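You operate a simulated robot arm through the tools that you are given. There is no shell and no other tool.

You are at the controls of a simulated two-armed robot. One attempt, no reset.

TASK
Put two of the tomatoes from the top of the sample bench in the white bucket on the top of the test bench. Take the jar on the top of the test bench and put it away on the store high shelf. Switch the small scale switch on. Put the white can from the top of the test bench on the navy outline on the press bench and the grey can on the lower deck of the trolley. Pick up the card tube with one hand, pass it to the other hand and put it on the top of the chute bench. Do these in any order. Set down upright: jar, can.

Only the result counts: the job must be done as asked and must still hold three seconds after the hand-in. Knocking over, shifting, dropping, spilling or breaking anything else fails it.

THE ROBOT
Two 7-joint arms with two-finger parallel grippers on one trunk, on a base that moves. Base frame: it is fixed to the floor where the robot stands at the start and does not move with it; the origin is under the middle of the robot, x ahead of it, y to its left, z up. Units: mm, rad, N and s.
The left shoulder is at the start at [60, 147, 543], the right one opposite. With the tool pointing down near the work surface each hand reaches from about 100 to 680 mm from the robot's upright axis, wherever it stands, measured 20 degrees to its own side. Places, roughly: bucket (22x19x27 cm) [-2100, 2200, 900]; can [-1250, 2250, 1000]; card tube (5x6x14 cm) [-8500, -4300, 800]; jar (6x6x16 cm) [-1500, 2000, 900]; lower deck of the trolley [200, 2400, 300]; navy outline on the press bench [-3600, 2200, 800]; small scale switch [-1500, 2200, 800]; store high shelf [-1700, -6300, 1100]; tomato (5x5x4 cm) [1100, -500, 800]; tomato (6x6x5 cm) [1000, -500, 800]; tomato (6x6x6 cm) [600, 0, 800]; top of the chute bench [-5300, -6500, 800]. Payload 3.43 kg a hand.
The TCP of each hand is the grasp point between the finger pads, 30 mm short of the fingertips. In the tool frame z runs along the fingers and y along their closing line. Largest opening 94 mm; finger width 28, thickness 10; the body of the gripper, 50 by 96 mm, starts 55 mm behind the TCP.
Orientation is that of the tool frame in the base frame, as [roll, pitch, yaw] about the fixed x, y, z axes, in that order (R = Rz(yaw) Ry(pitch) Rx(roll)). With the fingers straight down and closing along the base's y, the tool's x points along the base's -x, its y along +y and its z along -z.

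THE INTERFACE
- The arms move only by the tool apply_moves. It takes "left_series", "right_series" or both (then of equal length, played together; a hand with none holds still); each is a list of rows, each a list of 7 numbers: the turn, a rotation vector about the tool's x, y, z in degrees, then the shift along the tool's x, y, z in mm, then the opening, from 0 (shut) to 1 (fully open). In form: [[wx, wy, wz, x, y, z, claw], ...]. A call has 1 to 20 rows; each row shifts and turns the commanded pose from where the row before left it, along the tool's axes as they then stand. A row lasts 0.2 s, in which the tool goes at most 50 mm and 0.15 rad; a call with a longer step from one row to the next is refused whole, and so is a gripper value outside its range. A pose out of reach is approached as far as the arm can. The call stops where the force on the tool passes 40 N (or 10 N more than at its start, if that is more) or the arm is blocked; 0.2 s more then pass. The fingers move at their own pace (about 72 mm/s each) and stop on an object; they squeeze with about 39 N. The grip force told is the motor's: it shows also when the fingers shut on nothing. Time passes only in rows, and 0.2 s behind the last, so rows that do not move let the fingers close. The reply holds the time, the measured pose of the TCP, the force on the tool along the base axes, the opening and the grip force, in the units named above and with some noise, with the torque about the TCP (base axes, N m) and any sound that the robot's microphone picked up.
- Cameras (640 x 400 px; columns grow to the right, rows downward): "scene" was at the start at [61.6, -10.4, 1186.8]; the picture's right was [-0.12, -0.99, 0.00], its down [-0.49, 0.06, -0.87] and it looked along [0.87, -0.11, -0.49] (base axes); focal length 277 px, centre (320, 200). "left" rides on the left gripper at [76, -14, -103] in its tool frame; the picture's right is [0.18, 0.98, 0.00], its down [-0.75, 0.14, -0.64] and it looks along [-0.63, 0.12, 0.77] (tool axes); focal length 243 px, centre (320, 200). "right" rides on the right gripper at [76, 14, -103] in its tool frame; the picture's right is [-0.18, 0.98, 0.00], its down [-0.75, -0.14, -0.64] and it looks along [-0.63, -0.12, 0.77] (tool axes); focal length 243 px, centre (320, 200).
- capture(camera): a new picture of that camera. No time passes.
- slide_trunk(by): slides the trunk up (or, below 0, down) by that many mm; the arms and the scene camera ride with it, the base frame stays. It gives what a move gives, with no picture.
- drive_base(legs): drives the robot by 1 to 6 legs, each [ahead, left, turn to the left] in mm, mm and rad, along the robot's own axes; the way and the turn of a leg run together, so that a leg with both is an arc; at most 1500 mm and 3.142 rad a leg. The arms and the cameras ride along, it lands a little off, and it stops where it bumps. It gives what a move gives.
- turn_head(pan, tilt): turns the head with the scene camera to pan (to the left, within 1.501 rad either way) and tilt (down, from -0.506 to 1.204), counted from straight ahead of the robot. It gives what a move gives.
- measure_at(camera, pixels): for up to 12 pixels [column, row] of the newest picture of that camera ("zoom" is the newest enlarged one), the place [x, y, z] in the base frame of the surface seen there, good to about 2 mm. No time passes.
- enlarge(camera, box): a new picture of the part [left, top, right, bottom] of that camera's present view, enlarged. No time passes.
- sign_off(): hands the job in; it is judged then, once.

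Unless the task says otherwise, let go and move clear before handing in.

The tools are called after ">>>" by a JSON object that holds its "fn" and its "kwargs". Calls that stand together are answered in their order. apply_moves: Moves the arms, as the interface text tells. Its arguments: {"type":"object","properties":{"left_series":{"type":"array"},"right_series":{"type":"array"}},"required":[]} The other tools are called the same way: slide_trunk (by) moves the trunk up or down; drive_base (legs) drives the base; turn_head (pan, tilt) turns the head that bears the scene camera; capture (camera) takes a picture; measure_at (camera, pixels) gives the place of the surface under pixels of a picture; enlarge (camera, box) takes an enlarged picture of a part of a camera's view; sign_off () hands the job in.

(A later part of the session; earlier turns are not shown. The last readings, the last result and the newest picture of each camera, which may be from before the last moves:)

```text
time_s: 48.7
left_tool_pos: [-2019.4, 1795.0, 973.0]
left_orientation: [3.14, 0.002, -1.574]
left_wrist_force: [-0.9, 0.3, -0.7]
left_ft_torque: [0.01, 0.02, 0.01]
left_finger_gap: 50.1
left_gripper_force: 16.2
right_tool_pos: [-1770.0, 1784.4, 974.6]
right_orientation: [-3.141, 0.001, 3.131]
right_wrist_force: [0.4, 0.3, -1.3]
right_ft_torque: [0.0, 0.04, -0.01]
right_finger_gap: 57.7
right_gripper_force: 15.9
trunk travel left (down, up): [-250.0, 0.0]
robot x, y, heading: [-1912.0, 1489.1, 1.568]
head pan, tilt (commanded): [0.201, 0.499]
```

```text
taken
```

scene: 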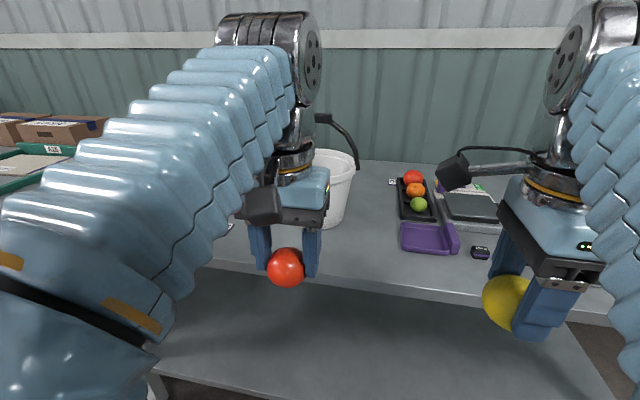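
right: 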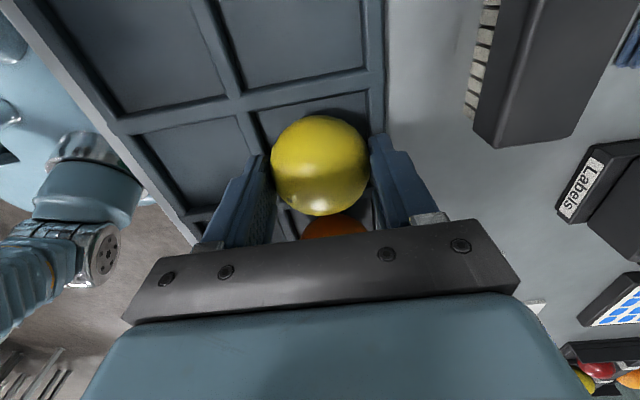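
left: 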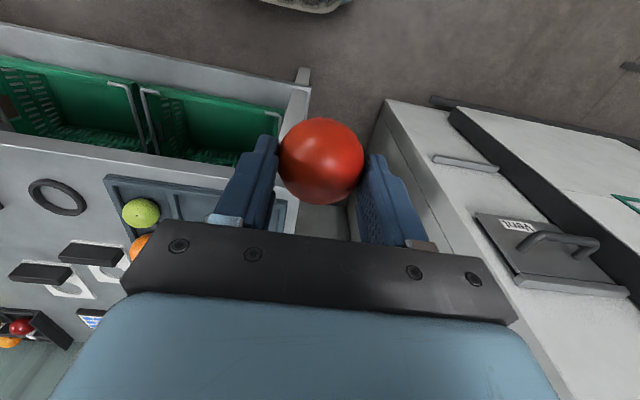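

The left arm hides the bucket from here. I'll shift left so that it shows between the arms and measure it at close range.

>>> {"fn": "drive_base", "kwargs": {"legs": [[0, 140, 0]]}}

>>> {"fn": "turn_head", "kwargs": {"pan": 0.0, "tilt": 0.45}}

>>> {"fn": "capture", "kwargs": {"camera": "scene"}}

>>> {"fn": "enlarge", "kwargs": {"camera": "scene", "box": [256, 100, 384, 220]}}

```text
time_s: 50.0
left_tool_pos: [-2160.0, 1796.3, 972.0]
left_orientation: [3.141, 0.001, -1.574]
left_wrist_force: [0.5, 0.0, 0.0]
left_ft_torque: [-0.01, -0.02, -0.01]
left_finger_gap: 50.2
left_gripper_force: 15.8
right_tool_pos: [-1910.0, 1783.2, 974.5]
right_orientation: [3.141, 0.0, 3.132]
right_wrist_force: [-0.3, -0.6, -0.8]
right_ft_torque: [0.0, 0.01, -0.01]
right_finger_gap: 58.0
right_gripper_force: 15.9
trunk travel left (down, up): [-250.0, 0.0]
robot x, y, heading: [-2054.7, 1483.9, 1.572]
head pan, tilt (commanded): [0.201, 0.499]
```

```text
time_s: 50.7
left_tool_pos: [-2160.6, 1795.0, 973.9]
left_orientation: [-3.14, 0.002, -1.577]
left_wrist_force: [-0.8, 0.3, -0.9]
left_ft_torque: [0.01, -0.03, -0.01]
left_finger_gap: 49.8
left_gripper_force: 16.2
right_tool_pos: [-1910.3, 1783.5, 974.7]
right_orientation: [3.141, -0.001, 3.134]
right_wrist_force: [0.4, 0.2, -0.2]
right_ft_torque: [-0.02, -0.01, 0.01]
right_finger_gap: 57.8
right_gripper_force: 15.8
trunk travel left (down, up): [-250.0, 0.0]
robot x, y, heading: [-2050.1, 1485.9, 1.565]
head pan, tilt (commanded): [0.0, 0.45]
```

```text
taken
```

scene: 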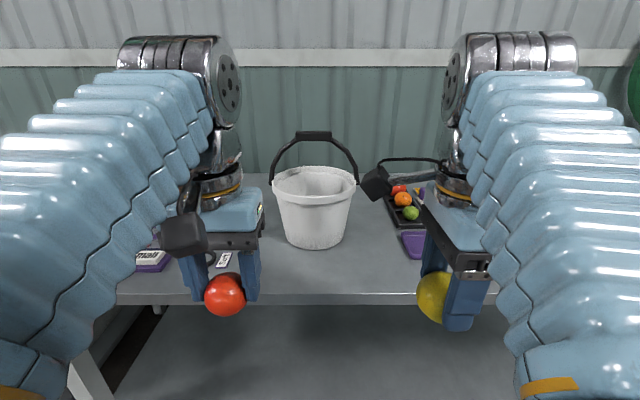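

```text
3.33 times, centred on (320, 160) of scene
```

zoom: 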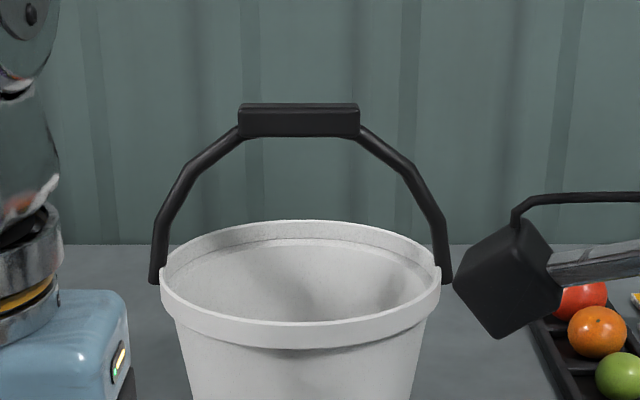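

Bucket is empty and centred. I'll measure the rim and handle points.

>>> {"fn": "measure_at", "kwargs": {"camera": "zoom", "pixels": [[298, 120], [298, 107], [157, 272], [447, 272], [298, 324], [298, 330], [298, 222], [298, 232], [166, 270], [434, 268], [200, 165], [298, 305]]}}

```text
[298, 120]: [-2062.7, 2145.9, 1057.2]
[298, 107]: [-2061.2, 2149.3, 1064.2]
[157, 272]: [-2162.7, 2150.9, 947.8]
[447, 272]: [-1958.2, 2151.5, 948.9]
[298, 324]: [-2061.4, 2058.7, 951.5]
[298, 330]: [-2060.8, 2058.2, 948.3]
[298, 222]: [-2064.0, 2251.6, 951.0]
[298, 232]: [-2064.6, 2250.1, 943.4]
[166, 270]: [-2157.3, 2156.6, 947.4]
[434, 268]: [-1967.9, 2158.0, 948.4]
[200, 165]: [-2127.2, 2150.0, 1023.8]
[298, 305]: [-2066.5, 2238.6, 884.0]
```

Rim centre is (-2061,2155), rim top z≈953, handle plane y 2146–2160. I'll drive so the left hand lines up in x with the bucket and is about 100 mm in front of it.

>>> {"fn": "drive_base", "kwargs": {"legs": [[155, -101, 0.005]]}}

>>> {"fn": "capture", "kwargs": {"camera": "left"}}

```text
time_s: 52.2
left_tool_pos: [-2060.5, 1949.9, 972.0]
left_orientation: [3.141, 0.001, -1.572]
left_wrist_force: [0.4, -0.6, -0.8]
left_ft_torque: [0.0, -0.01, -0.04]
left_finger_gap: 50.2
left_gripper_force: 16.3
right_tool_pos: [-1808.7, 1939.9, 975.4]
right_orientation: [3.139, 0.0, 3.139]
right_wrist_force: [-0.2, 0.1, -0.6]
right_ft_torque: [0.02, -0.02, -0.01]
right_finger_gap: 58.1
right_gripper_force: 16.1
trunk travel left (down, up): [-250.0, 0.0]
robot x, y, heading: [-1950.1, 1640.1, 1.571]
head pan, tilt (commanded): [0.0, 0.45]
```

```text
taken
```

left: 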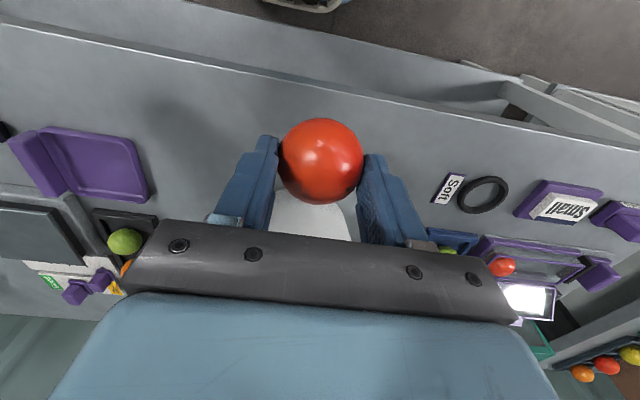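

The red tomato is clear of the bucket's front. I'll tilt the left hand forward 40° while raising it to z≈1015.

>>> {"fn": "apply_moves", "kwargs": {"left_series": [[0, -8, 0, 0, 0, -9, 0.4], [0, -8, 0, -1.25, 0, -8.9, 0.4], [0, -8, 0, -2.5, 0, -8.65, 0.4], [0, -8, 0, -3.7, 0, -8.2, 0.4], [0, -8, 0, -4.8, 0, -7.6, 0.4]]}}

>>> {"fn": "capture", "kwargs": {"camera": "scene"}}

```text
time_s: 53.5
left_tool_pos: [-2060.1, 1949.8, 1018.7]
left_orientation: [-3.14, 0.702, -1.57]
left_wrist_force: [0.2, 0.4, -0.8]
left_ft_torque: [-0.01, 0.0, 0.04]
left_finger_gap: 50.2
left_gripper_force: 15.9
right_tool_pos: [-1810.1, 1940.4, 974.3]
right_orientation: [3.139, 0.0, 3.138]
right_wrist_force: [-0.4, 1.3, -0.9]
right_ft_torque: [-0.03, -0.01, 0.01]
right_finger_gap: 57.9
right_gripper_force: 16.2
trunk travel left (down, up): [-250.0, 0.0]
robot x, y, heading: [-1950.3, 1640.3, 1.57]
head pan, tilt (commanded): [0.0, 0.45]
```

```text
taken
```

scene: 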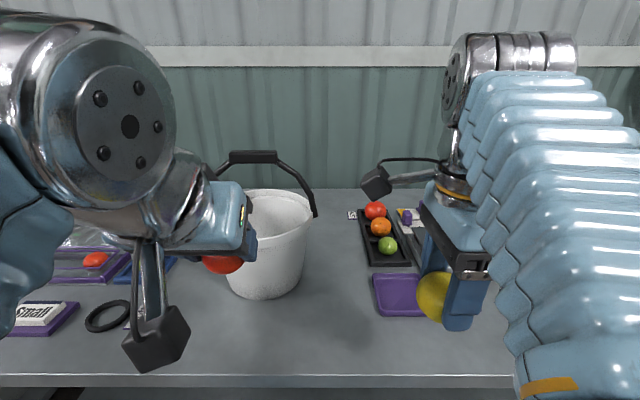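

Tilted to 0.70 rad at z≈1018. I'll advance 150 mm level over the front rim.

>>> {"fn": "apply_moves", "kwargs": {"left_series": [[0, 0, 0, -28.7, 0, 24.1, 0.4], [0, 0, 0, -28.7, 0, 24.1, 0.4], [0, 0, 0, -28.7, 0, 24.1, 0.4], [0, 0, 0, -28.7, 0, 24.1, 0.4]]}}

>>> {"fn": "capture", "kwargs": {"camera": "scene"}}

>>> {"fn": "capture", "kwargs": {"camera": "left"}}

```text
time_s: 54.5
left_tool_pos: [-2061.3, 2100.2, 1018.5]
left_orientation: [-3.139, 0.7, -1.569]
left_wrist_force: [0.1, -0.1, -1.6]
left_ft_torque: [-0.03, 0.0, 0.01]
left_finger_gap: 50.1
left_gripper_force: 16.0
right_tool_pos: [-1811.0, 1940.4, 974.0]
right_orientation: [3.139, 0.0, 3.139]
right_wrist_force: [0.2, -0.2, -1.1]
right_ft_torque: [0.0, -0.01, 0.0]
right_finger_gap: 58.1
right_gripper_force: 16.2
trunk travel left (down, up): [-250.0, 0.0]
robot x, y, heading: [-1950.3, 1636.8, 1.57]
head pan, tilt (commanded): [0.0, 0.45]
```

```text
taken
```

scene: 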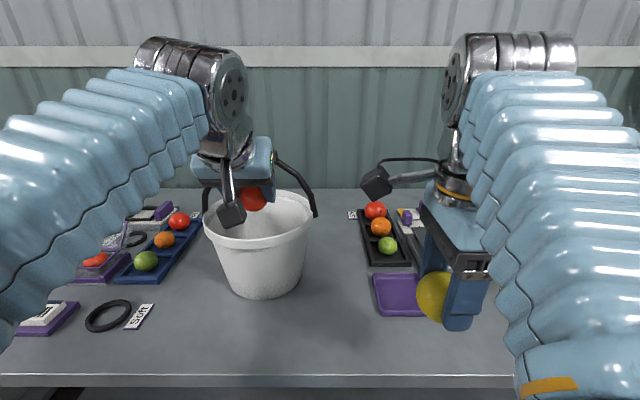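

```text
taken
```

left: 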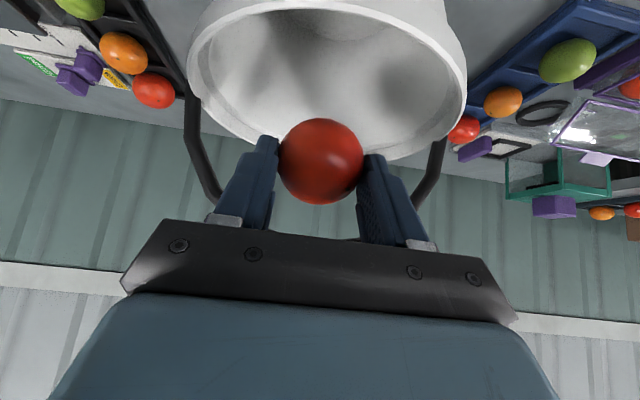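

The tomato is over the bucket opening in front of the handle. I'll lower while easing the tilt to about 15°, stopping at z≈930.

>>> {"fn": "apply_moves", "kwargs": {"left_series": [[0, 6.25, 0, 11.8, 0, 18.8, 0.4], [0, 6.25, 0, 9.7, 0, 20, 0.4], [0, 6.25, 0, 7.5, 0, 20.9, 0.4], [0, 6.25, 0, 5.2, 0, 21.6, 0.4]]}}

>>> {"fn": "capture", "kwargs": {"camera": "scene"}}

>>> {"fn": "capture", "kwargs": {"camera": "left"}}

```text
time_s: 55.5
left_tool_pos: [-2061.2, 2111.8, 929.8]
left_orientation: [-3.139, 0.262, -1.568]
left_wrist_force: [-0.1, 0.1, -0.8]
left_ft_torque: [0.03, 0.0, -0.01]
left_finger_gap: 50.1
left_gripper_force: 15.6
right_tool_pos: [-1810.7, 1940.3, 974.2]
right_orientation: [3.14, 0.0, 3.138]
right_wrist_force: [0.7, -0.6, 0.0]
right_ft_torque: [0.0, 0.01, -0.02]
right_finger_gap: 57.9
right_gripper_force: 15.8
trunk travel left (down, up): [-250.0, 0.0]
robot x, y, heading: [-1950.4, 1645.2, 1.576]
head pan, tilt (commanded): [0.0, 0.45]
```

```text
taken
```

scene: 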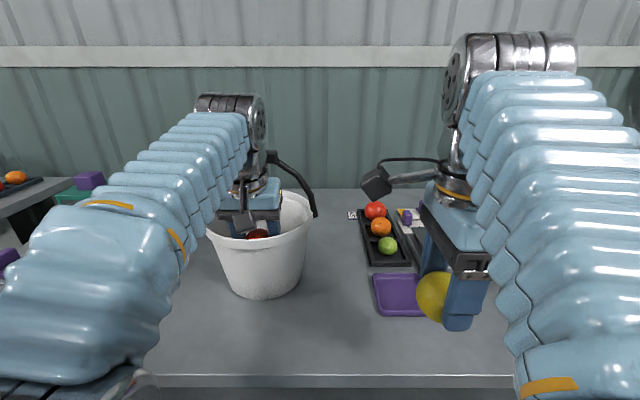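

```text
taken
```

left: 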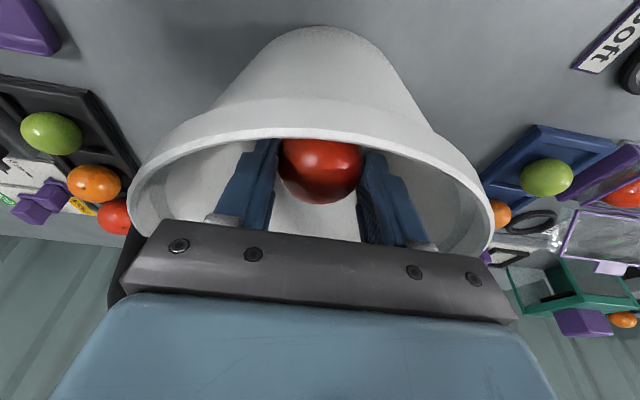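

The tomato hangs inside the bucket and the gripper is centred. I'll lower 17 mm more and open to 66 mm to release.

>>> {"fn": "apply_moves", "kwargs": {"left_series": [[0, 0, 0, 2.2, 0, 8.2, 0.4], [0, 0, 0, 2.2, 0, 8.2, 0.4], [0, 0, 0, 0, 0, 0, 0.4], [0, 0, 0, 0, 0, 0, 0.7], [0, 0, 0, 0, 0, 0, 0.7], [0, 0, 0, 0, 0, 0, 0.7]]}}

>>> {"fn": "capture", "kwargs": {"camera": "left"}}

```text
time_s: 56.9
left_tool_pos: [-2060.6, 2111.8, 912.3]
left_orientation: [-3.141, 0.264, -1.57]
left_wrist_force: [0.7, -0.9, -0.3]
left_ft_torque: [0.01, -0.02, -0.01]
left_finger_gap: 65.8
left_gripper_force: 0.0
right_tool_pos: [-1810.5, 1939.8, 974.7]
right_orientation: [3.14, 0.0, 3.139]
right_wrist_force: [0.5, 0.4, -0.7]
right_ft_torque: [-0.01, -0.01, -0.01]
right_finger_gap: 58.2
right_gripper_force: 16.2
trunk travel left (down, up): [-250.0, 0.0]
robot x, y, heading: [-1952.0, 1641.6, 1.576]
head pan, tilt (commanded): [0.0, 0.45]
```

```text
taken
```

left: 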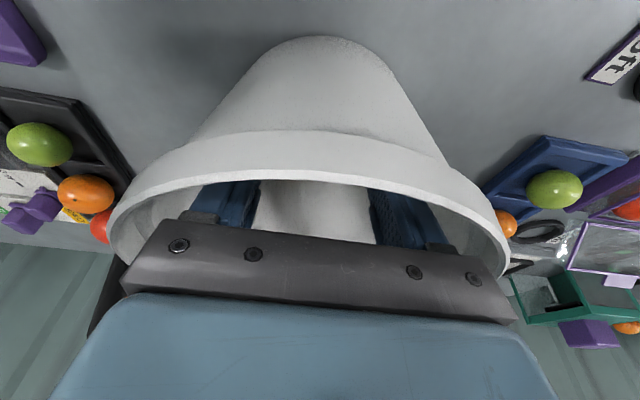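

The tomato has dropped in. I'll retrace the path out of the bucket.

>>> {"fn": "apply_moves", "kwargs": {"left_series": [[0, 0, 0, -4.4, 0, -16.4, 0.7], [0, -6.25, 0, -2.8, 0, -22, 0.7], [0, -6.25, 0, -5.2, 0, -21.6, 0.7], [0, -6.25, 0, -7.5, 0, -20.9, 0.7], [0, -6.25, 0, -9.7, 0, -20, 0.7], [0, 0, 0, 28.7, 0, -24.1, 0.7], [0, 0, 0, 28.7, 0, -24.1, 0.7], [0, 0, 0, 28.7, 0, -24.1, 0.7], [0, 0, 0, 28.7, 0, -24.1, 0.7], [0, 8, 0, 4.8, 0, 7.6, 0.7], [0, 8, 0, 3.7, 0, 8.2, 0.7], [0, 8, 0, 2.5, 0, 8.6, 0.7], [0, 8, 0, 1.3, 0, 8.9, 0.7], [0, 8, 0, 0, 0, 9, 0.7]]}}

>>> {"fn": "capture", "kwargs": {"camera": "scene"}}

```text
time_s: 59.9
left_tool_pos: [-2060.2, 1955.1, 973.4]
left_orientation: [3.141, 0.001, -1.571]
left_wrist_force: [-0.5, 0.3, -0.3]
left_ft_torque: [-0.01, 0.01, 0.02]
left_finger_gap: 65.8
left_gripper_force: 0.1
right_tool_pos: [-1810.1, 1938.8, 973.5]
right_orientation: [3.14, 0.0, 3.138]
right_wrist_force: [0.2, -0.4, -0.9]
right_ft_torque: [-0.01, 0.01, -0.01]
right_finger_gap: 58.2
right_gripper_force: 16.2
trunk travel left (down, up): [-250.0, 0.0]
robot x, y, heading: [-1949.8, 1637.5, 1.573]
head pan, tilt (commanded): [0.0, 0.45]
```

```text
taken
```

scene: 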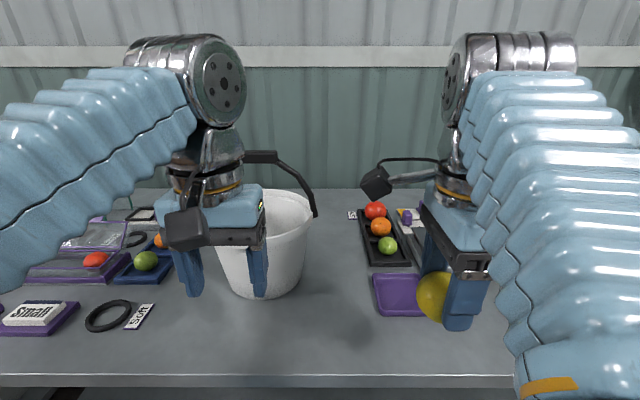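

Now I'll turn the right hand back by 90° so its fingers close along x, then shift the base so it lines up with the bucket.

>>> {"fn": "apply_moves", "kwargs": {"right_series": [[0, 0, -8.2, 0, 0, 0, 0.45], [0, 0, -8.2, 0, 0, 0, 0.45], [0, 0, -8.2, 0, 0, 0, 0.45], [0, 0, -8.2, 0, 0, 0, 0.45], [0, 0, -8.2, 0, 0, 0, 0.45], [0, 0, -8.2, 0, 0, 0, 0.45], [0, 0, -8.2, 0, 0, 0, 0.45], [0, 0, -8.2, 0, 0, 0, 0.45], [0, 0, -8.2, 0, 0, 0, 0.45], [0, 0, -8.2, 0, 0, 0, 0.45], [0, 0, -8.2, 0, 0, 0, 0.45]]}}

>>> {"fn": "drive_base", "kwargs": {"legs": [[0, 251, 0]]}}

>>> {"fn": "capture", "kwargs": {"camera": "scene"}}

```text
time_s: 62.2
left_tool_pos: [-2060.2, 1954.9, 974.0]
left_orientation: [3.141, 0.001, -1.571]
left_wrist_force: [-0.3, -0.4, 0.1]
left_ft_torque: [-0.04, 0.0, -0.04]
left_finger_gap: 65.8
left_gripper_force: 0.1
right_tool_pos: [-1810.0, 1939.6, 974.5]
right_orientation: [-3.141, 0.002, -1.567]
right_wrist_force: [0.3, 0.8, -1.2]
right_ft_torque: [-0.03, -0.01, 0.03]
right_finger_gap: 58.3
right_gripper_force: 16.3
trunk travel left (down, up): [-250.0, 0.0]
robot x, y, heading: [-1949.6, 1641.1, 1.571]
head pan, tilt (commanded): [0.0, 0.45]
```

```text
time_s: 64.1
left_tool_pos: [-2310.6, 1955.3, 974.6]
left_orientation: [-3.141, 0.001, -1.573]
left_wrist_force: [-0.5, -0.6, -0.9]
left_ft_torque: [0.0, 0.0, 0.01]
left_finger_gap: 65.8
left_gripper_force: 0.0
right_tool_pos: [-2062.1, 1939.9, 974.9]
right_orientation: [-3.141, 0.002, -1.572]
right_wrist_force: [0.1, 0.6, -1.4]
right_ft_torque: [0.01, -0.03, -0.01]
right_finger_gap: 57.9
right_gripper_force: 16.0
trunk travel left (down, up): [-250.0, 0.0]
robot x, y, heading: [-2205.1, 1642.2, 1.569]
head pan, tilt (commanded): [0.0, 0.45]
```

```text
taken
```

scene: 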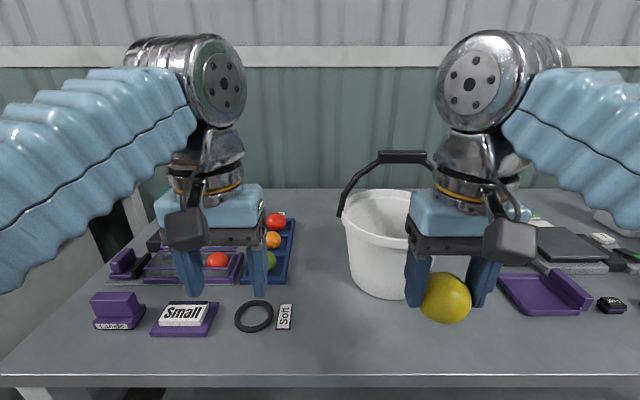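

The right hand is lined up at x=-2062. I'll repeat the same tilt, raise and advance with the yellow tomato.

>>> {"fn": "apply_moves", "kwargs": {"right_series": [[0, -8, 0, 0, 0, -9, 0.45], [0, -8, 0, -1.25, 0, -8.9, 0.45], [0, -8, 0, -2.5, 0, -8.65, 0.45], [0, -8, 0, -3.7, 0, -8.2, 0.45], [0, -8, 0, -4.8, 0, -7.6, 0.45], [0, 0, 0, -30.6, 0, 25.7, 0.45], [0, 0, 0, -30.6, 0, 25.7, 0.45], [0, 0, 0, -30.6, 0, 25.7, 0.45], [0, 0, 0, -30.6, 0, 25.7, 0.45]]}}

>>> {"fn": "capture", "kwargs": {"camera": "scene"}}

>>> {"fn": "capture", "kwargs": {"camera": "right"}}

```text
time_s: 66.1
left_tool_pos: [-2312.6, 1955.2, 973.6]
left_orientation: [3.141, 0.002, -1.573]
left_wrist_force: [-0.7, -0.8, 0.3]
left_ft_torque: [0.03, 0.0, 0.01]
left_finger_gap: 65.7
left_gripper_force: 0.2
right_tool_pos: [-2062.1, 2099.3, 1019.8]
right_orientation: [3.141, 0.702, -1.575]
right_wrist_force: [-0.8, -0.1, -0.8]
right_ft_torque: [-0.01, 0.03, 0.01]
right_finger_gap: 58.0
right_gripper_force: 16.2
trunk travel left (down, up): [-250.0, 0.0]
robot x, y, heading: [-2202.6, 1641.5, 1.569]
head pan, tilt (commanded): [0.0, 0.45]
```

```text
taken
```

scene: 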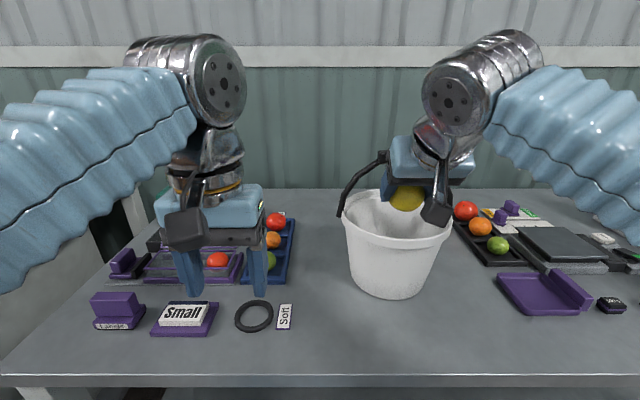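

```text
taken
```

right: 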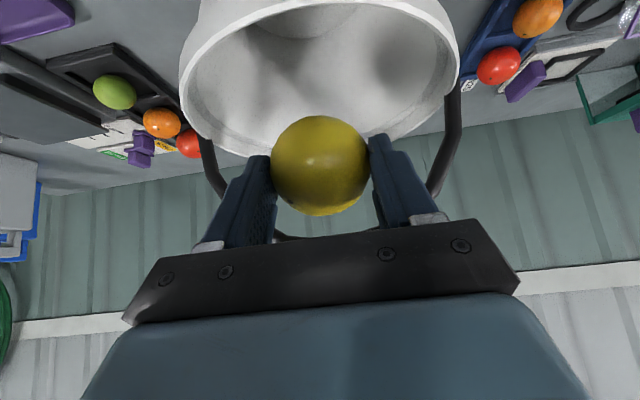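

The yellow tomato hangs over the opening the same way. I'll lower with reduced tilt, then release.

>>> {"fn": "apply_moves", "kwargs": {"right_series": [[0, 6.25, 0, 11.8, 0, 18.8, 0.45], [0, 6.25, 0, 9.7, 0, 20, 0.45], [0, 6.25, 0, 7.5, 0, 20.9, 0.45], [0, 6.25, 0, 5.2, 0, 21.6, 0.45], [0, 0, 0, 2.4, 0, 8.7, 0.45], [0, 0, 0, 2.2, 0, 8.2, 0.45], [0, 0, 0, 0, 0, 0, 0.45]]}}

>>> {"fn": "capture", "kwargs": {"camera": "right"}}

>>> {"fn": "capture", "kwargs": {"camera": "scene"}}

```text
time_s: 67.7
left_tool_pos: [-2312.3, 1956.4, 973.9]
left_orientation: [-3.141, 0.001, -1.57]
left_wrist_force: [0.7, -0.3, 0.1]
left_ft_torque: [-0.01, 0.0, -0.02]
left_finger_gap: 65.8
left_gripper_force: 0.0
right_tool_pos: [-2061.8, 2112.3, 914.4]
right_orientation: [3.14, 0.263, -1.575]
right_wrist_force: [-0.3, 0.3, -1.4]
right_ft_torque: [-0.02, -0.01, -0.01]
right_finger_gap: 58.0
right_gripper_force: 16.1
trunk travel left (down, up): [-250.0, 0.0]
robot x, y, heading: [-2203.2, 1635.3, 1.57]
head pan, tilt (commanded): [0.0, 0.45]
```

```text
taken
```

right: 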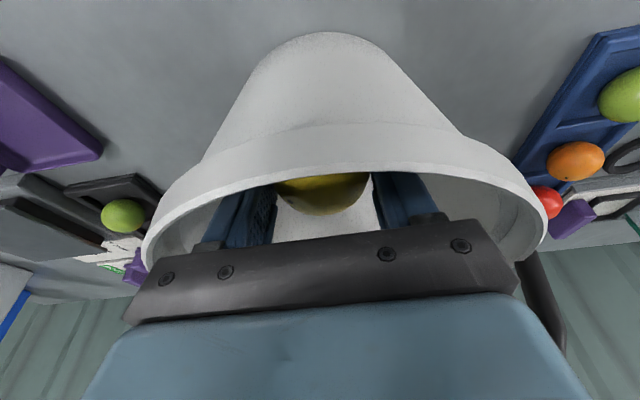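

```text
taken
```

scene: 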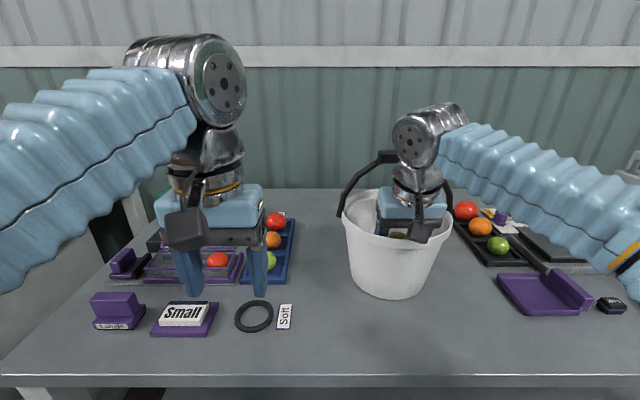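

It's well inside the bucket. I'll open to release and retrace out.

>>> {"fn": "apply_moves", "kwargs": {"right_series": [[0, 0, 0, 0, 0, 0, 0.78], [0, 0, 0, 0, 0, 0, 0.78], [0, 0, 0, 0, 0, 0, 0.78], [0, 0, 0, -4.4, 0, -16.4, 0.78], [0, -6.25, 0, -2.8, 0, -22, 0.78], [0, -6.25, 0, -5.2, 0, -21.6, 0.78], [0, -6.25, 0, -7.5, 0, -20.9, 0.78], [0, -6.25, 0, -9.7, 0, -20, 0.78], [0, 0, 0, 30.6, 0, -25.7, 0.78], [0, 0, 0, 30.6, 0, -25.7, 0.78], [0, 0, 0, 30.6, 0, -25.7, 0.78], [0, 0, 0, 30.6, 0, -25.7, 0.78], [0, 8, 0, 4.8, 0, 7.6, 0.78], [0, 8, 0, 3.7, 0, 8.2, 0.78], [0, 8, 0, 2.5, 0, 8.6, 0.78], [0, 8, 0, 1.3, 0, 8.9, 0.78], [0, 8, 0, 0, 0, 9, 0.78]]}}

>>> {"fn": "capture", "kwargs": {"camera": "scene"}}

```text
time_s: 71.3
left_tool_pos: [-2312.7, 1955.0, 974.4]
left_orientation: [-3.14, 0.003, -1.572]
left_wrist_force: [0.2, -0.2, -0.1]
left_ft_torque: [0.03, 0.03, -0.04]
left_finger_gap: 65.7
left_gripper_force: 0.0
right_tool_pos: [-2063.0, 1944.1, 973.6]
right_orientation: [3.141, 0.001, -1.572]
right_wrist_force: [0.7, -0.3, 1.2]
right_ft_torque: [0.03, -0.06, 0.0]
right_finger_gap: 73.2
right_gripper_force: 0.0
trunk travel left (down, up): [-250.0, 0.0]
robot x, y, heading: [-2206.4, 1644.6, 1.567]
head pan, tilt (commanded): [0.0, 0.45]
```

```text
taken
```

scene: 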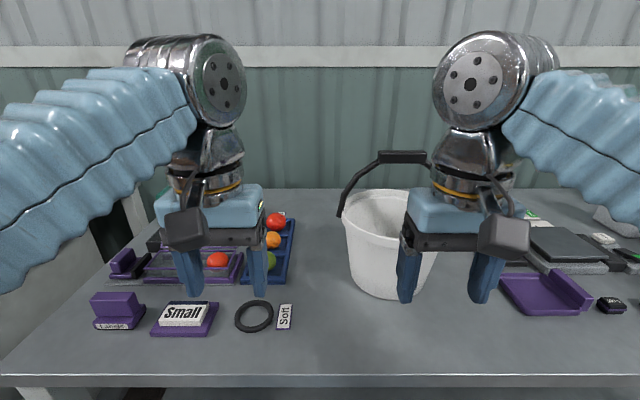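

Next is the scale, jar and cans. I'll back off slightly, drive right to x≈-1500 and look at the bench.

>>> {"fn": "drive_base", "kwargs": {"legs": [[-200, 0, 0], [0, -650, 0]]}}

>>> {"fn": "turn_head", "kwargs": {"pan": 0.0, "tilt": 0.45}}

>>> {"fn": "capture", "kwargs": {"camera": "scene"}}

>>> {"fn": "enlarge", "kwargs": {"camera": "scene", "box": [210, 110, 450, 260]}}

```text
time_s: 76.1
left_tool_pos: [-1661.9, 1755.9, 974.5]
left_orientation: [3.141, 0.001, -1.567]
left_wrist_force: [-0.1, 0.5, -0.6]
left_ft_torque: [-0.03, -0.03, -0.01]
left_finger_gap: 65.8
left_gripper_force: 0.1
right_tool_pos: [-1413.1, 1747.5, 974.0]
right_orientation: [3.141, 0.002, -1.567]
right_wrist_force: [0.2, -0.1, 0.1]
right_ft_torque: [0.02, 0.0, 0.04]
right_finger_gap: 73.3
right_gripper_force: 0.0
trunk travel left (down, up): [-250.0, 0.0]
robot x, y, heading: [-1552.1, 1441.9, 1.571]
head pan, tilt (commanded): [0.0, 0.45]
```

```text
time_s: 76.7
left_tool_pos: [-1662.0, 1757.2, 973.2]
left_orientation: [-3.141, 0.002, -1.567]
left_wrist_force: [1.0, 0.1, 0.6]
left_ft_torque: [0.02, -0.03, 0.04]
left_finger_gap: 65.6
left_gripper_force: 0.0
right_tool_pos: [-1412.5, 1748.5, 974.6]
right_orientation: [-3.141, 0.002, -1.566]
right_wrist_force: [0.4, 0.3, -0.7]
right_ft_torque: [0.01, 0.0, 0.0]
right_finger_gap: 73.1
right_gripper_force: 0.1
trunk travel left (down, up): [-250.0, 0.0]
robot x, y, heading: [-1550.5, 1443.4, 1.575]
head pan, tilt (commanded): [0.0, 0.45]
```

```text
taken
```

scene: 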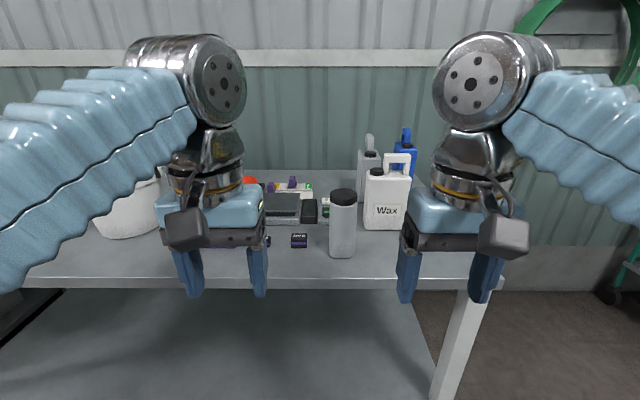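

```text
2.67 times, centred on (330, 185) of scene
```

zoom: 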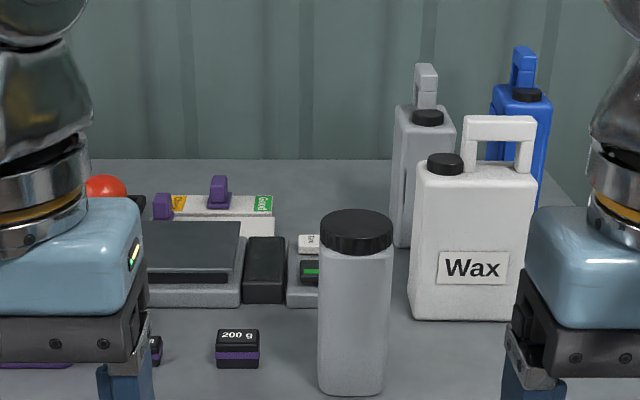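

The jar is at (342,222) and hides the small scale behind it; white Wax can at (386,205), grey behind it at (368,175). I'll shift left 110 mm to see the small scale and its switch.

>>> {"fn": "drive_base", "kwargs": {"legs": [[0, 110, 0]]}}

>>> {"fn": "capture", "kwargs": {"camera": "scene"}}

>>> {"fn": "enlarge", "kwargs": {"camera": "scene", "box": [240, 140, 420, 252]}}

```text
time_s: 77.9
left_tool_pos: [-1773.0, 1755.3, 974.6]
left_orientation: [-3.141, 0.002, -1.568]
left_wrist_force: [0.1, 1.3, 0.4]
left_ft_torque: [0.01, 0.02, 0.02]
left_finger_gap: 65.8
left_gripper_force: 0.1
right_tool_pos: [-1521.9, 1746.8, 973.2]
right_orientation: [3.141, 0.001, -1.568]
right_wrist_force: [0.5, -0.7, -0.9]
right_ft_torque: [0.0, 0.0, -0.01]
right_finger_gap: 73.4
right_gripper_force: 0.0
trunk travel left (down, up): [-250.0, 0.0]
robot x, y, heading: [-1661.7, 1439.6, 1.574]
head pan, tilt (commanded): [0.0, 0.45]
```

```text
taken
```

scene: 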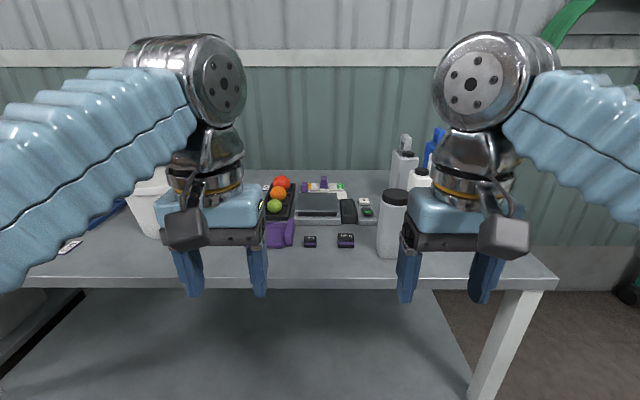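

```text
3.56 times, centred on (330, 196) of scene
```

zoom: 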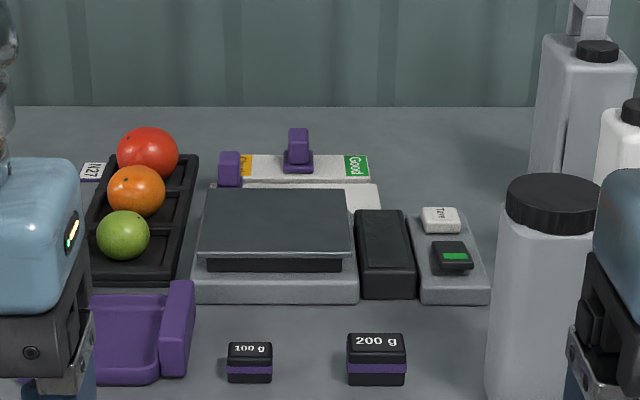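

The scale has a panel with a "Tare" button and a black rocker with a green bar at zoom (452,258). I'll enlarge it and measure.

>>> {"fn": "enlarge", "kwargs": {"camera": "scene", "box": [350, 192, 382, 226]}}

>>> {"fn": "measure_at", "kwargs": {"camera": "scene", "pixels": [[367, 212], [367, 209], [364, 202], [372, 220], [349, 212], [320, 205], [343, 241]]}}

```text
11.76 times, centred on (366, 209) of scene
```

zoom: 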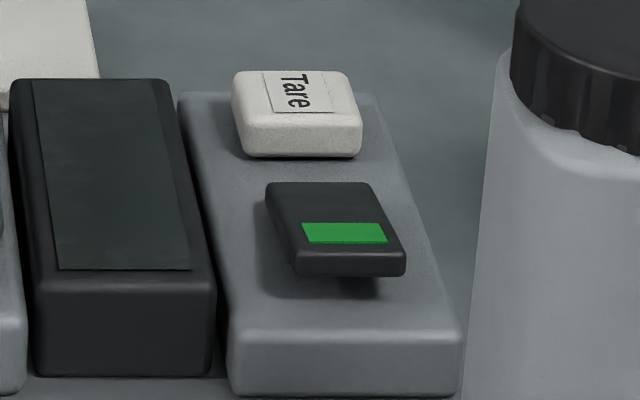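

```text
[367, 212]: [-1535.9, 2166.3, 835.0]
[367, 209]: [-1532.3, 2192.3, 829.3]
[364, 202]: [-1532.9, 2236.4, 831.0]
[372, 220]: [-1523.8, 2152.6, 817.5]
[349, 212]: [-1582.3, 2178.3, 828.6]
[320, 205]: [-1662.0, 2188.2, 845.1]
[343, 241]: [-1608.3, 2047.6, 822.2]
```

The rocker's green end faces me and is raised at about (-1536,2166,835), so pressing that end down should turn it on. Before that I'll look closely at the cans by shifting right.

>>> {"fn": "drive_base", "kwargs": {"legs": [[0, -310, 0]]}}

>>> {"fn": "capture", "kwargs": {"camera": "scene"}}

>>> {"fn": "enlarge", "kwargs": {"camera": "scene", "box": [240, 100, 400, 250]}}

```text
time_s: 80.0
left_tool_pos: [-1464.0, 1758.6, 974.1]
left_orientation: [-3.138, 0.003, -1.566]
left_wrist_force: [-0.1, 0.0, 0.0]
left_ft_torque: [0.03, 0.02, 0.03]
left_finger_gap: 65.7
left_gripper_force: 0.1
right_tool_pos: [-1213.7, 1749.4, 974.5]
right_orientation: [3.141, 0.002, -1.571]
right_wrist_force: [0.1, 0.0, 0.2]
right_ft_torque: [-0.01, -0.01, 0.01]
right_finger_gap: 73.3
right_gripper_force: 0.1
trunk travel left (down, up): [-250.0, 0.0]
robot x, y, heading: [-1351.7, 1449.4, 1.577]
head pan, tilt (commanded): [0.0, 0.45]
```

```text
taken
```

scene: 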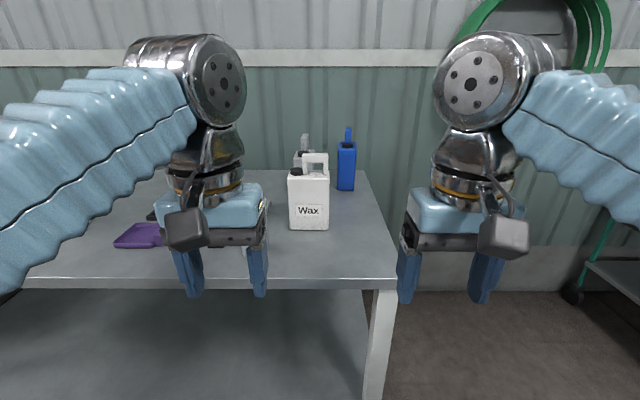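

```text
2.67 times, centred on (320, 175) of scene
```

zoom: 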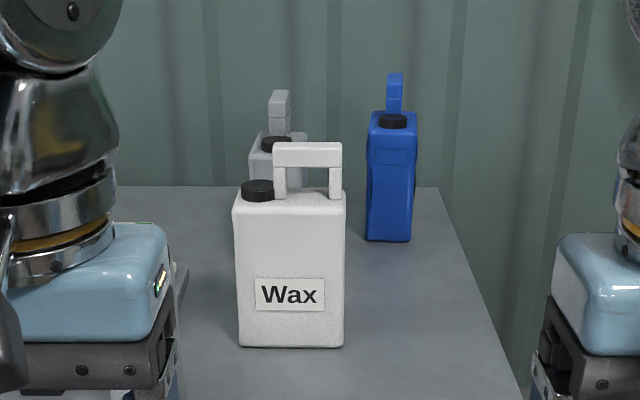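

>>> {"fn": "measure_at", "kwargs": {"camera": "zoom", "pixels": [[308, 154], [308, 145], [280, 180], [335, 175], [258, 190], [240, 270], [340, 270], [290, 335], [308, 197], [278, 105], [276, 143], [300, 145]]}}

>>> {"fn": "enlarge", "kwargs": {"camera": "scene", "box": [282, 125, 362, 190]}}

```text
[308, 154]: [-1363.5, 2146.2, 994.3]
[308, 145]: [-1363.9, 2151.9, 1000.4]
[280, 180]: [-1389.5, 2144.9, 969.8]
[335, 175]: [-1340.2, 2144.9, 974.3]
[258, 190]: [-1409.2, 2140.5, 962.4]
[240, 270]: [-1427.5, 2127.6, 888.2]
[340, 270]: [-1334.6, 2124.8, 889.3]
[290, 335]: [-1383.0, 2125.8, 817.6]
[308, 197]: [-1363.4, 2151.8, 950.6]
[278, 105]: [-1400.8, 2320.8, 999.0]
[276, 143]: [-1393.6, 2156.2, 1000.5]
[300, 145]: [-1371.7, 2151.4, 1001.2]
```

```text
6.15 times, centred on (322, 158) of scene
```

zoom: 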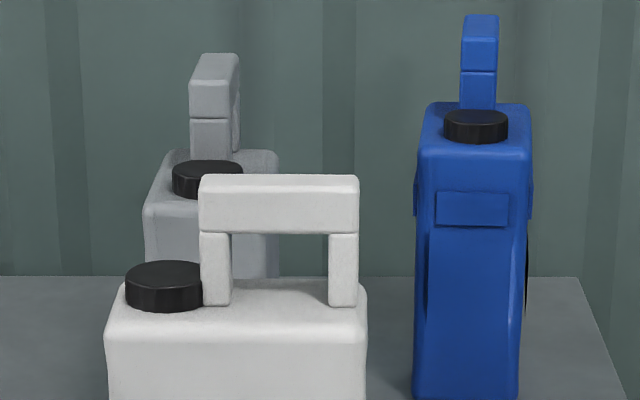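

White can: body x −1428…−1334, front y≈2125, handle bar z≈983–1002; the grey can stands behind it turned sideways. First the switch: I'll draw the right hand back, shut the left fingers, and drive so the left arm can reach the rocker.

>>> {"fn": "apply_moves", "kwargs": {"left_series": [[0, 0, 0, 0, 0, 0, 0], [0, 0, 0, 0, 0, 0, 0], [0, 0, 0, 0, 0, 0, 0], [0, 0, 0, 0, 0, 0, 0]], "right_series": [[0, 0, 0, 27, 0, 0, 0.78], [0, 0, 0, 27, 0, 0, 0.78], [0, 0, 0, 27, 0, 0, 0.78], [0, 0, 0, 27, 0, 0, 0.78]]}}

>>> {"fn": "drive_base", "kwargs": {"legs": [[190, 210, -0.005]]}}

>>> {"fn": "capture", "kwargs": {"camera": "scene"}}

```text
time_s: 81.0
left_tool_pos: [-1463.4, 1758.1, 973.1]
left_orientation: [3.14, 0.001, -1.567]
left_wrist_force: [-0.2, 0.2, 0.2]
left_ft_torque: [0.0, -0.01, -0.01]
left_finger_gap: 0.0
left_gripper_force: 33.1
right_tool_pos: [-1213.4, 1640.7, 974.2]
right_orientation: [3.14, 0.002, -1.568]
right_wrist_force: [-0.1, 1.2, -0.4]
right_ft_torque: [-0.01, -0.01, 0.01]
right_finger_gap: 73.2
right_gripper_force: 0.1
trunk travel left (down, up): [-250.0, 0.0]
robot x, y, heading: [-1353.2, 1444.7, 1.576]
head pan, tilt (commanded): [0.0, 0.45]
```

```text
time_s: 83.0
left_tool_pos: [-1670.0, 1949.1, 974.2]
left_orientation: [-3.141, 0.002, -1.577]
left_wrist_force: [0.0, -0.8, 0.5]
left_ft_torque: [-0.02, 0.02, -0.01]
left_finger_gap: 0.0
left_gripper_force: 32.8
right_tool_pos: [-1420.4, 1829.3, 974.9]
right_orientation: [-3.141, 0.001, -1.576]
right_wrist_force: [0.0, -0.1, 0.0]
right_ft_torque: [0.02, 0.02, 0.0]
right_finger_gap: 73.3
right_gripper_force: 0.1
trunk travel left (down, up): [-250.0, 0.0]
robot x, y, heading: [-1563.1, 1631.5, 1.563]
head pan, tilt (commanded): [0.0, 0.45]
```

```text
taken
```

scene: 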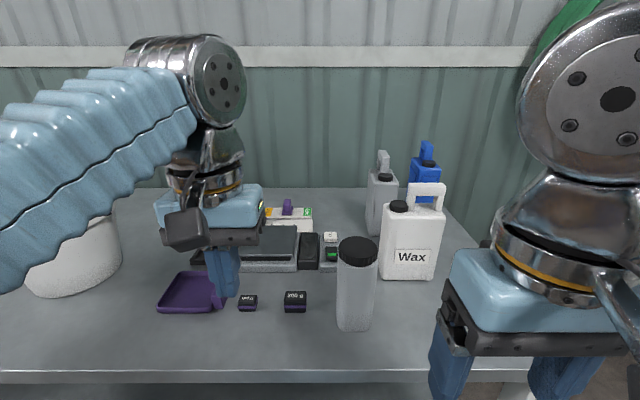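

From here the jar (358,285), switch (331,253) and cans are all visible. I'll enlarge the switch and re-measure it and the jar.

>>> {"fn": "enlarge", "kwargs": {"camera": "scene", "box": [290, 215, 390, 345]}}

>>> {"fn": "measure_at", "kwargs": {"camera": "scene", "pixels": [[331, 249], [331, 255], [331, 257], [331, 237], [357, 240], [357, 262], [340, 290], [375, 290], [356, 320], [356, 329]]}}

```text
3.08 times, centred on (340, 280) of scene
```

zoom: 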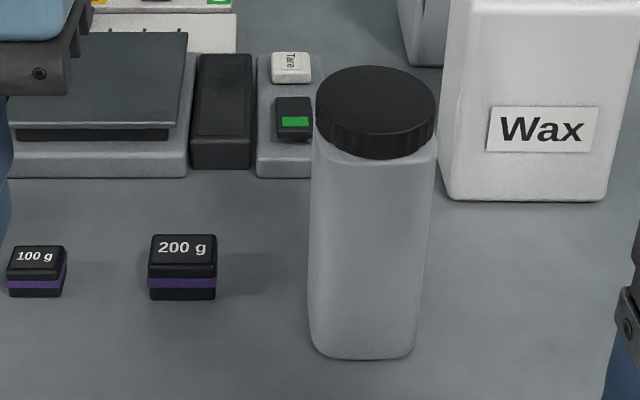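

```text
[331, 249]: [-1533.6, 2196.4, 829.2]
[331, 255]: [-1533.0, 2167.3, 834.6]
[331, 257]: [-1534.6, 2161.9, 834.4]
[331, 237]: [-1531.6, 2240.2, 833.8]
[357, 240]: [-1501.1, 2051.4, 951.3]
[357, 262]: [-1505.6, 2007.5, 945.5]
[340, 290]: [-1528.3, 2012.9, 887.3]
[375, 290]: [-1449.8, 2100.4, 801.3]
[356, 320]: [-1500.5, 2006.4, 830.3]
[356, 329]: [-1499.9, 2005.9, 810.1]
```

The jar centre is about (-1499,2037) and the rocker's green end (-1534,2164,834). I'll move 40 mm closer and turn the left hand 45° so its camera block keeps clear of the jar.

>>> {"fn": "drive_base", "kwargs": {"legs": [[40, 0, 0.007]]}}

>>> {"fn": "apply_moves", "kwargs": {"left_series": [[0, 0, 7.5, 0, 0, 0, 0], [0, 0, 7.5, 0, 0, 0, 0], [0, 0, 7.5, 0, 0, 0, 0], [0, 0, 7.5, 0, 0, 0, 0], [0, 0, 7.5, 0, 0, 0, 0], [0, 0, 7.5, 0, 0, 0, 0], [0, 0, 0, 0, 0, 35, 0], [0, 0, 0, 0, 0, 32, 0]]}}

```text
time_s: 83.8
left_tool_pos: [-1671.0, 1986.2, 973.7]
left_orientation: [3.141, 0.001, -1.571]
left_wrist_force: [-0.6, 0.5, -0.2]
left_ft_torque: [0.01, -0.03, 0.01]
left_finger_gap: 0.2
left_gripper_force: 32.8
right_tool_pos: [-1422.1, 1870.1, 974.2]
right_orientation: [-3.142, 0.002, -1.568]
right_wrist_force: [0.4, -0.6, 0.8]
right_ft_torque: [-0.01, -0.01, 0.0]
right_finger_gap: 73.3
right_gripper_force: 0.1
trunk travel left (down, up): [-250.0, 0.0]
robot x, y, heading: [-1561.8, 1672.1, 1.578]
head pan, tilt (commanded): [0.0, 0.45]
```

```text
time_s: 85.6
left_tool_pos: [-1672.0, 1988.0, 905.9]
left_orientation: [3.138, 0.004, -2.356]
left_wrist_force: [-0.3, 0.1, 1.3]
left_ft_torque: [-0.05, 0.0, 0.02]
left_finger_gap: 0.0
left_gripper_force: 32.9
right_tool_pos: [-1422.2, 1869.1, 974.7]
right_orientation: [-3.141, 0.002, -1.569]
right_wrist_force: [0.8, 0.9, 0.8]
right_ft_torque: [-0.01, 0.03, 0.02]
right_finger_gap: 73.3
right_gripper_force: 0.1
trunk travel left (down, up): [-250.0, 0.0]
robot x, y, heading: [-1563.3, 1676.4, 1.577]
head pan, tilt (commanded): [0.0, 0.45]
```

Hand is at z≈906 with yaw −135°. I'll go 176 mm forward, then 138 mm right, to stand above the rocker's green end.

>>> {"fn": "apply_moves", "kwargs": {"left_series": [[0, 0, 0, -31.1, 31.1, 0, 0], [0, 0, 0, -31.1, 31.1, 0, 0], [0, 0, 0, -31.1, 31.1, 0, 0], [0, 0, 0, -31.1, 31.1, 0, 0], [0, 0, 0, -32.5, -32.5, 0, 0], [0, 0, 0, -32.5, -32.5, 0, 0], [0, 0, 0, -32.5, -32.5, 0, 0]]}}

>>> {"fn": "capture", "kwargs": {"camera": "scene"}}

>>> {"fn": "capture", "kwargs": {"camera": "left"}}

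```text
time_s: 87.2
left_tool_pos: [-1535.4, 2164.3, 906.0]
left_orientation: [3.139, 0.002, -2.354]
left_wrist_force: [0.3, -0.3, 0.1]
left_ft_torque: [-0.03, -0.05, 0.01]
left_finger_gap: 0.0
left_gripper_force: 32.9
right_tool_pos: [-1421.9, 1870.5, 974.5]
right_orientation: [-3.141, 0.001, -1.568]
right_wrist_force: [-0.2, 0.0, 0.2]
right_ft_torque: [0.01, 0.02, 0.01]
right_finger_gap: 73.2
right_gripper_force: 0.0
trunk travel left (down, up): [-250.0, 0.0]
robot x, y, heading: [-1565.0, 1672.3, 1.574]
head pan, tilt (commanded): [0.0, 0.45]
```

```text
taken
```

scene: 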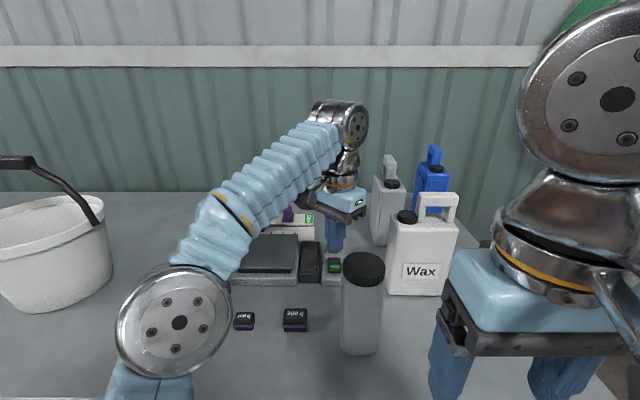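

```text
taken
```

left: 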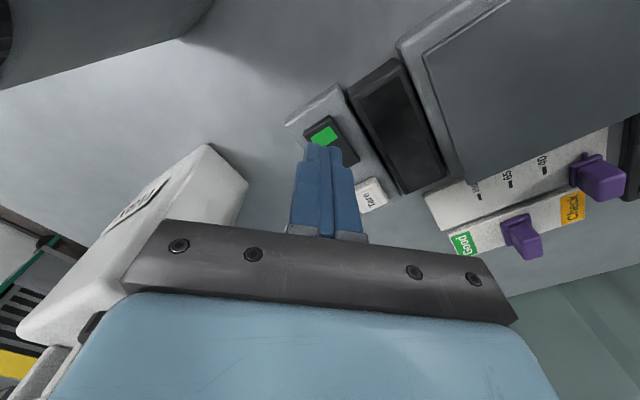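

The shut fingertips hover above the rocker. I'll come down 36 mm to just above it and check alignment.

>>> {"fn": "apply_moves", "kwargs": {"left_series": [[0, 0, 0, 0, 0, 12, 0], [0, 0, 0, 0, 0, 12, 0], [0, 0, 0, 0, 0, 12, 0]]}}

>>> {"fn": "capture", "kwargs": {"camera": "left"}}

>>> {"fn": "enlarge", "kwargs": {"camera": "scene", "box": [290, 200, 390, 290]}}

```text
time_s: 88.0
left_tool_pos: [-1535.6, 2164.8, 870.5]
left_orientation: [3.141, 0.003, -2.352]
left_wrist_force: [-0.4, 0.3, -0.8]
left_ft_torque: [0.0, -0.02, 0.02]
left_finger_gap: 0.2
left_gripper_force: 32.4
right_tool_pos: [-1421.3, 1870.2, 974.6]
right_orientation: [3.141, 0.002, -1.569]
right_wrist_force: [-0.3, 0.2, 0.1]
right_ft_torque: [0.0, -0.01, 0.03]
right_finger_gap: 73.6
right_gripper_force: 0.1
trunk travel left (down, up): [-250.0, 0.0]
robot x, y, heading: [-1562.2, 1674.3, 1.576]
head pan, tilt (commanded): [0.0, 0.45]
```

```text
taken
```

left: 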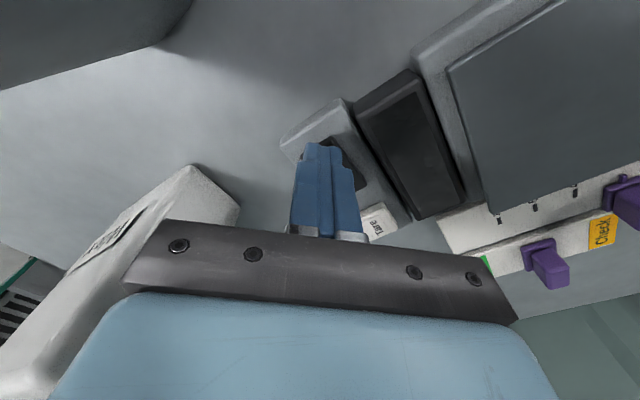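

```text
4.44 times, centred on (340, 245) of scene
```

zoom: 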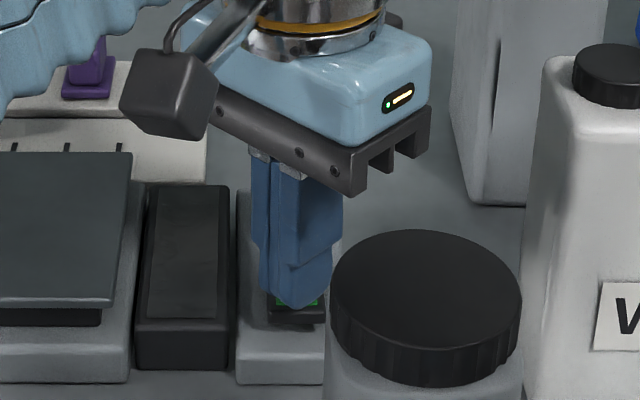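

The tip is right above the green bar. I'll shift 6 mm toward the near end and press down in small steps.

>>> {"fn": "apply_moves", "kwargs": {"left_series": [[0, 0, 0, 4.2, -4.2, 0, 0], [0, 0, 0, 0, 0, 4, 0], [0, 0, 0, 0, 0, 4, 0], [0, 0, 0, 0, 0, 3, 0], [0, 0, 0, 0, 0, 3, 0]]}}

>>> {"fn": "enlarge", "kwargs": {"camera": "scene", "box": [290, 200, 390, 290]}}

```text
time_s: 89.2
left_tool_pos: [-1535.0, 2158.2, 858.3]
left_orientation: [3.141, 0.005, -2.353]
left_wrist_force: [-1.2, 3.4, 9.2]
left_ft_torque: [0.26, 0.01, 0.05]
left_finger_gap: 0.0
left_gripper_force: 33.5
right_tool_pos: [-1423.1, 1870.6, 975.3]
right_orientation: [3.141, 0.003, -1.57]
right_wrist_force: [0.5, 1.3, -0.8]
right_ft_torque: [-0.01, -0.02, 0.01]
right_finger_gap: 73.2
right_gripper_force: 0.0
trunk travel left (down, up): [-250.0, 0.0]
robot x, y, heading: [-1556.2, 1673.7, 1.575]
head pan, tilt (commanded): [0.0, 0.45]
```

```text
4.44 times, centred on (340, 245) of scene
```

zoom: 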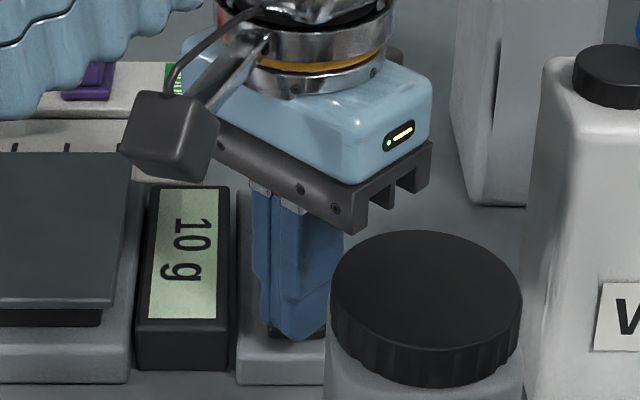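

The display lit up ("10 g"), so the switch toggled. I'll lift off and check that it stays on.

>>> {"fn": "apply_moves", "kwargs": {"left_series": [[0, 0, 0, 0, 0, -6, 0], [0, 0, 0, 0, 0, -15, 0], [0, 0, 0, 0, 0, -25, 0], [0, 0, 0, 32.5, 32.5, 0, 0], [0, 0, 0, 32.5, 32.5, 0, 0], [0, 0, 0, 32.5, 32.5, 0, 0]]}}

>>> {"fn": "enlarge", "kwargs": {"camera": "scene", "box": [290, 200, 390, 290]}}

```text
time_s: 90.6
left_tool_pos: [-1672.2, 2158.7, 903.3]
left_orientation: [3.141, 0.002, -2.354]
left_wrist_force: [-0.1, -0.4, -0.3]
left_ft_torque: [0.0, 0.03, 0.0]
left_finger_gap: 0.0
left_gripper_force: 33.6
right_tool_pos: [-1422.0, 1870.3, 976.0]
right_orientation: [3.141, 0.002, -1.569]
right_wrist_force: [1.2, -1.0, -0.4]
right_ft_torque: [0.02, -0.01, 0.02]
right_finger_gap: 73.4
right_gripper_force: 0.1
trunk travel left (down, up): [-250.0, 0.0]
robot x, y, heading: [-1560.4, 1669.4, 1.572]
head pan, tilt (commanded): [0.0, 0.45]
```

```text
4.44 times, centred on (340, 245) of scene
```

zoom: 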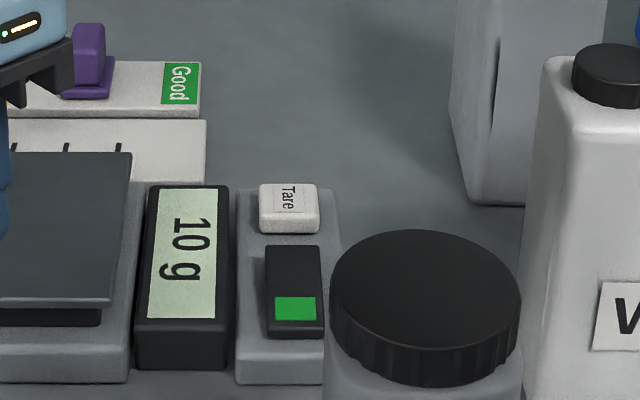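

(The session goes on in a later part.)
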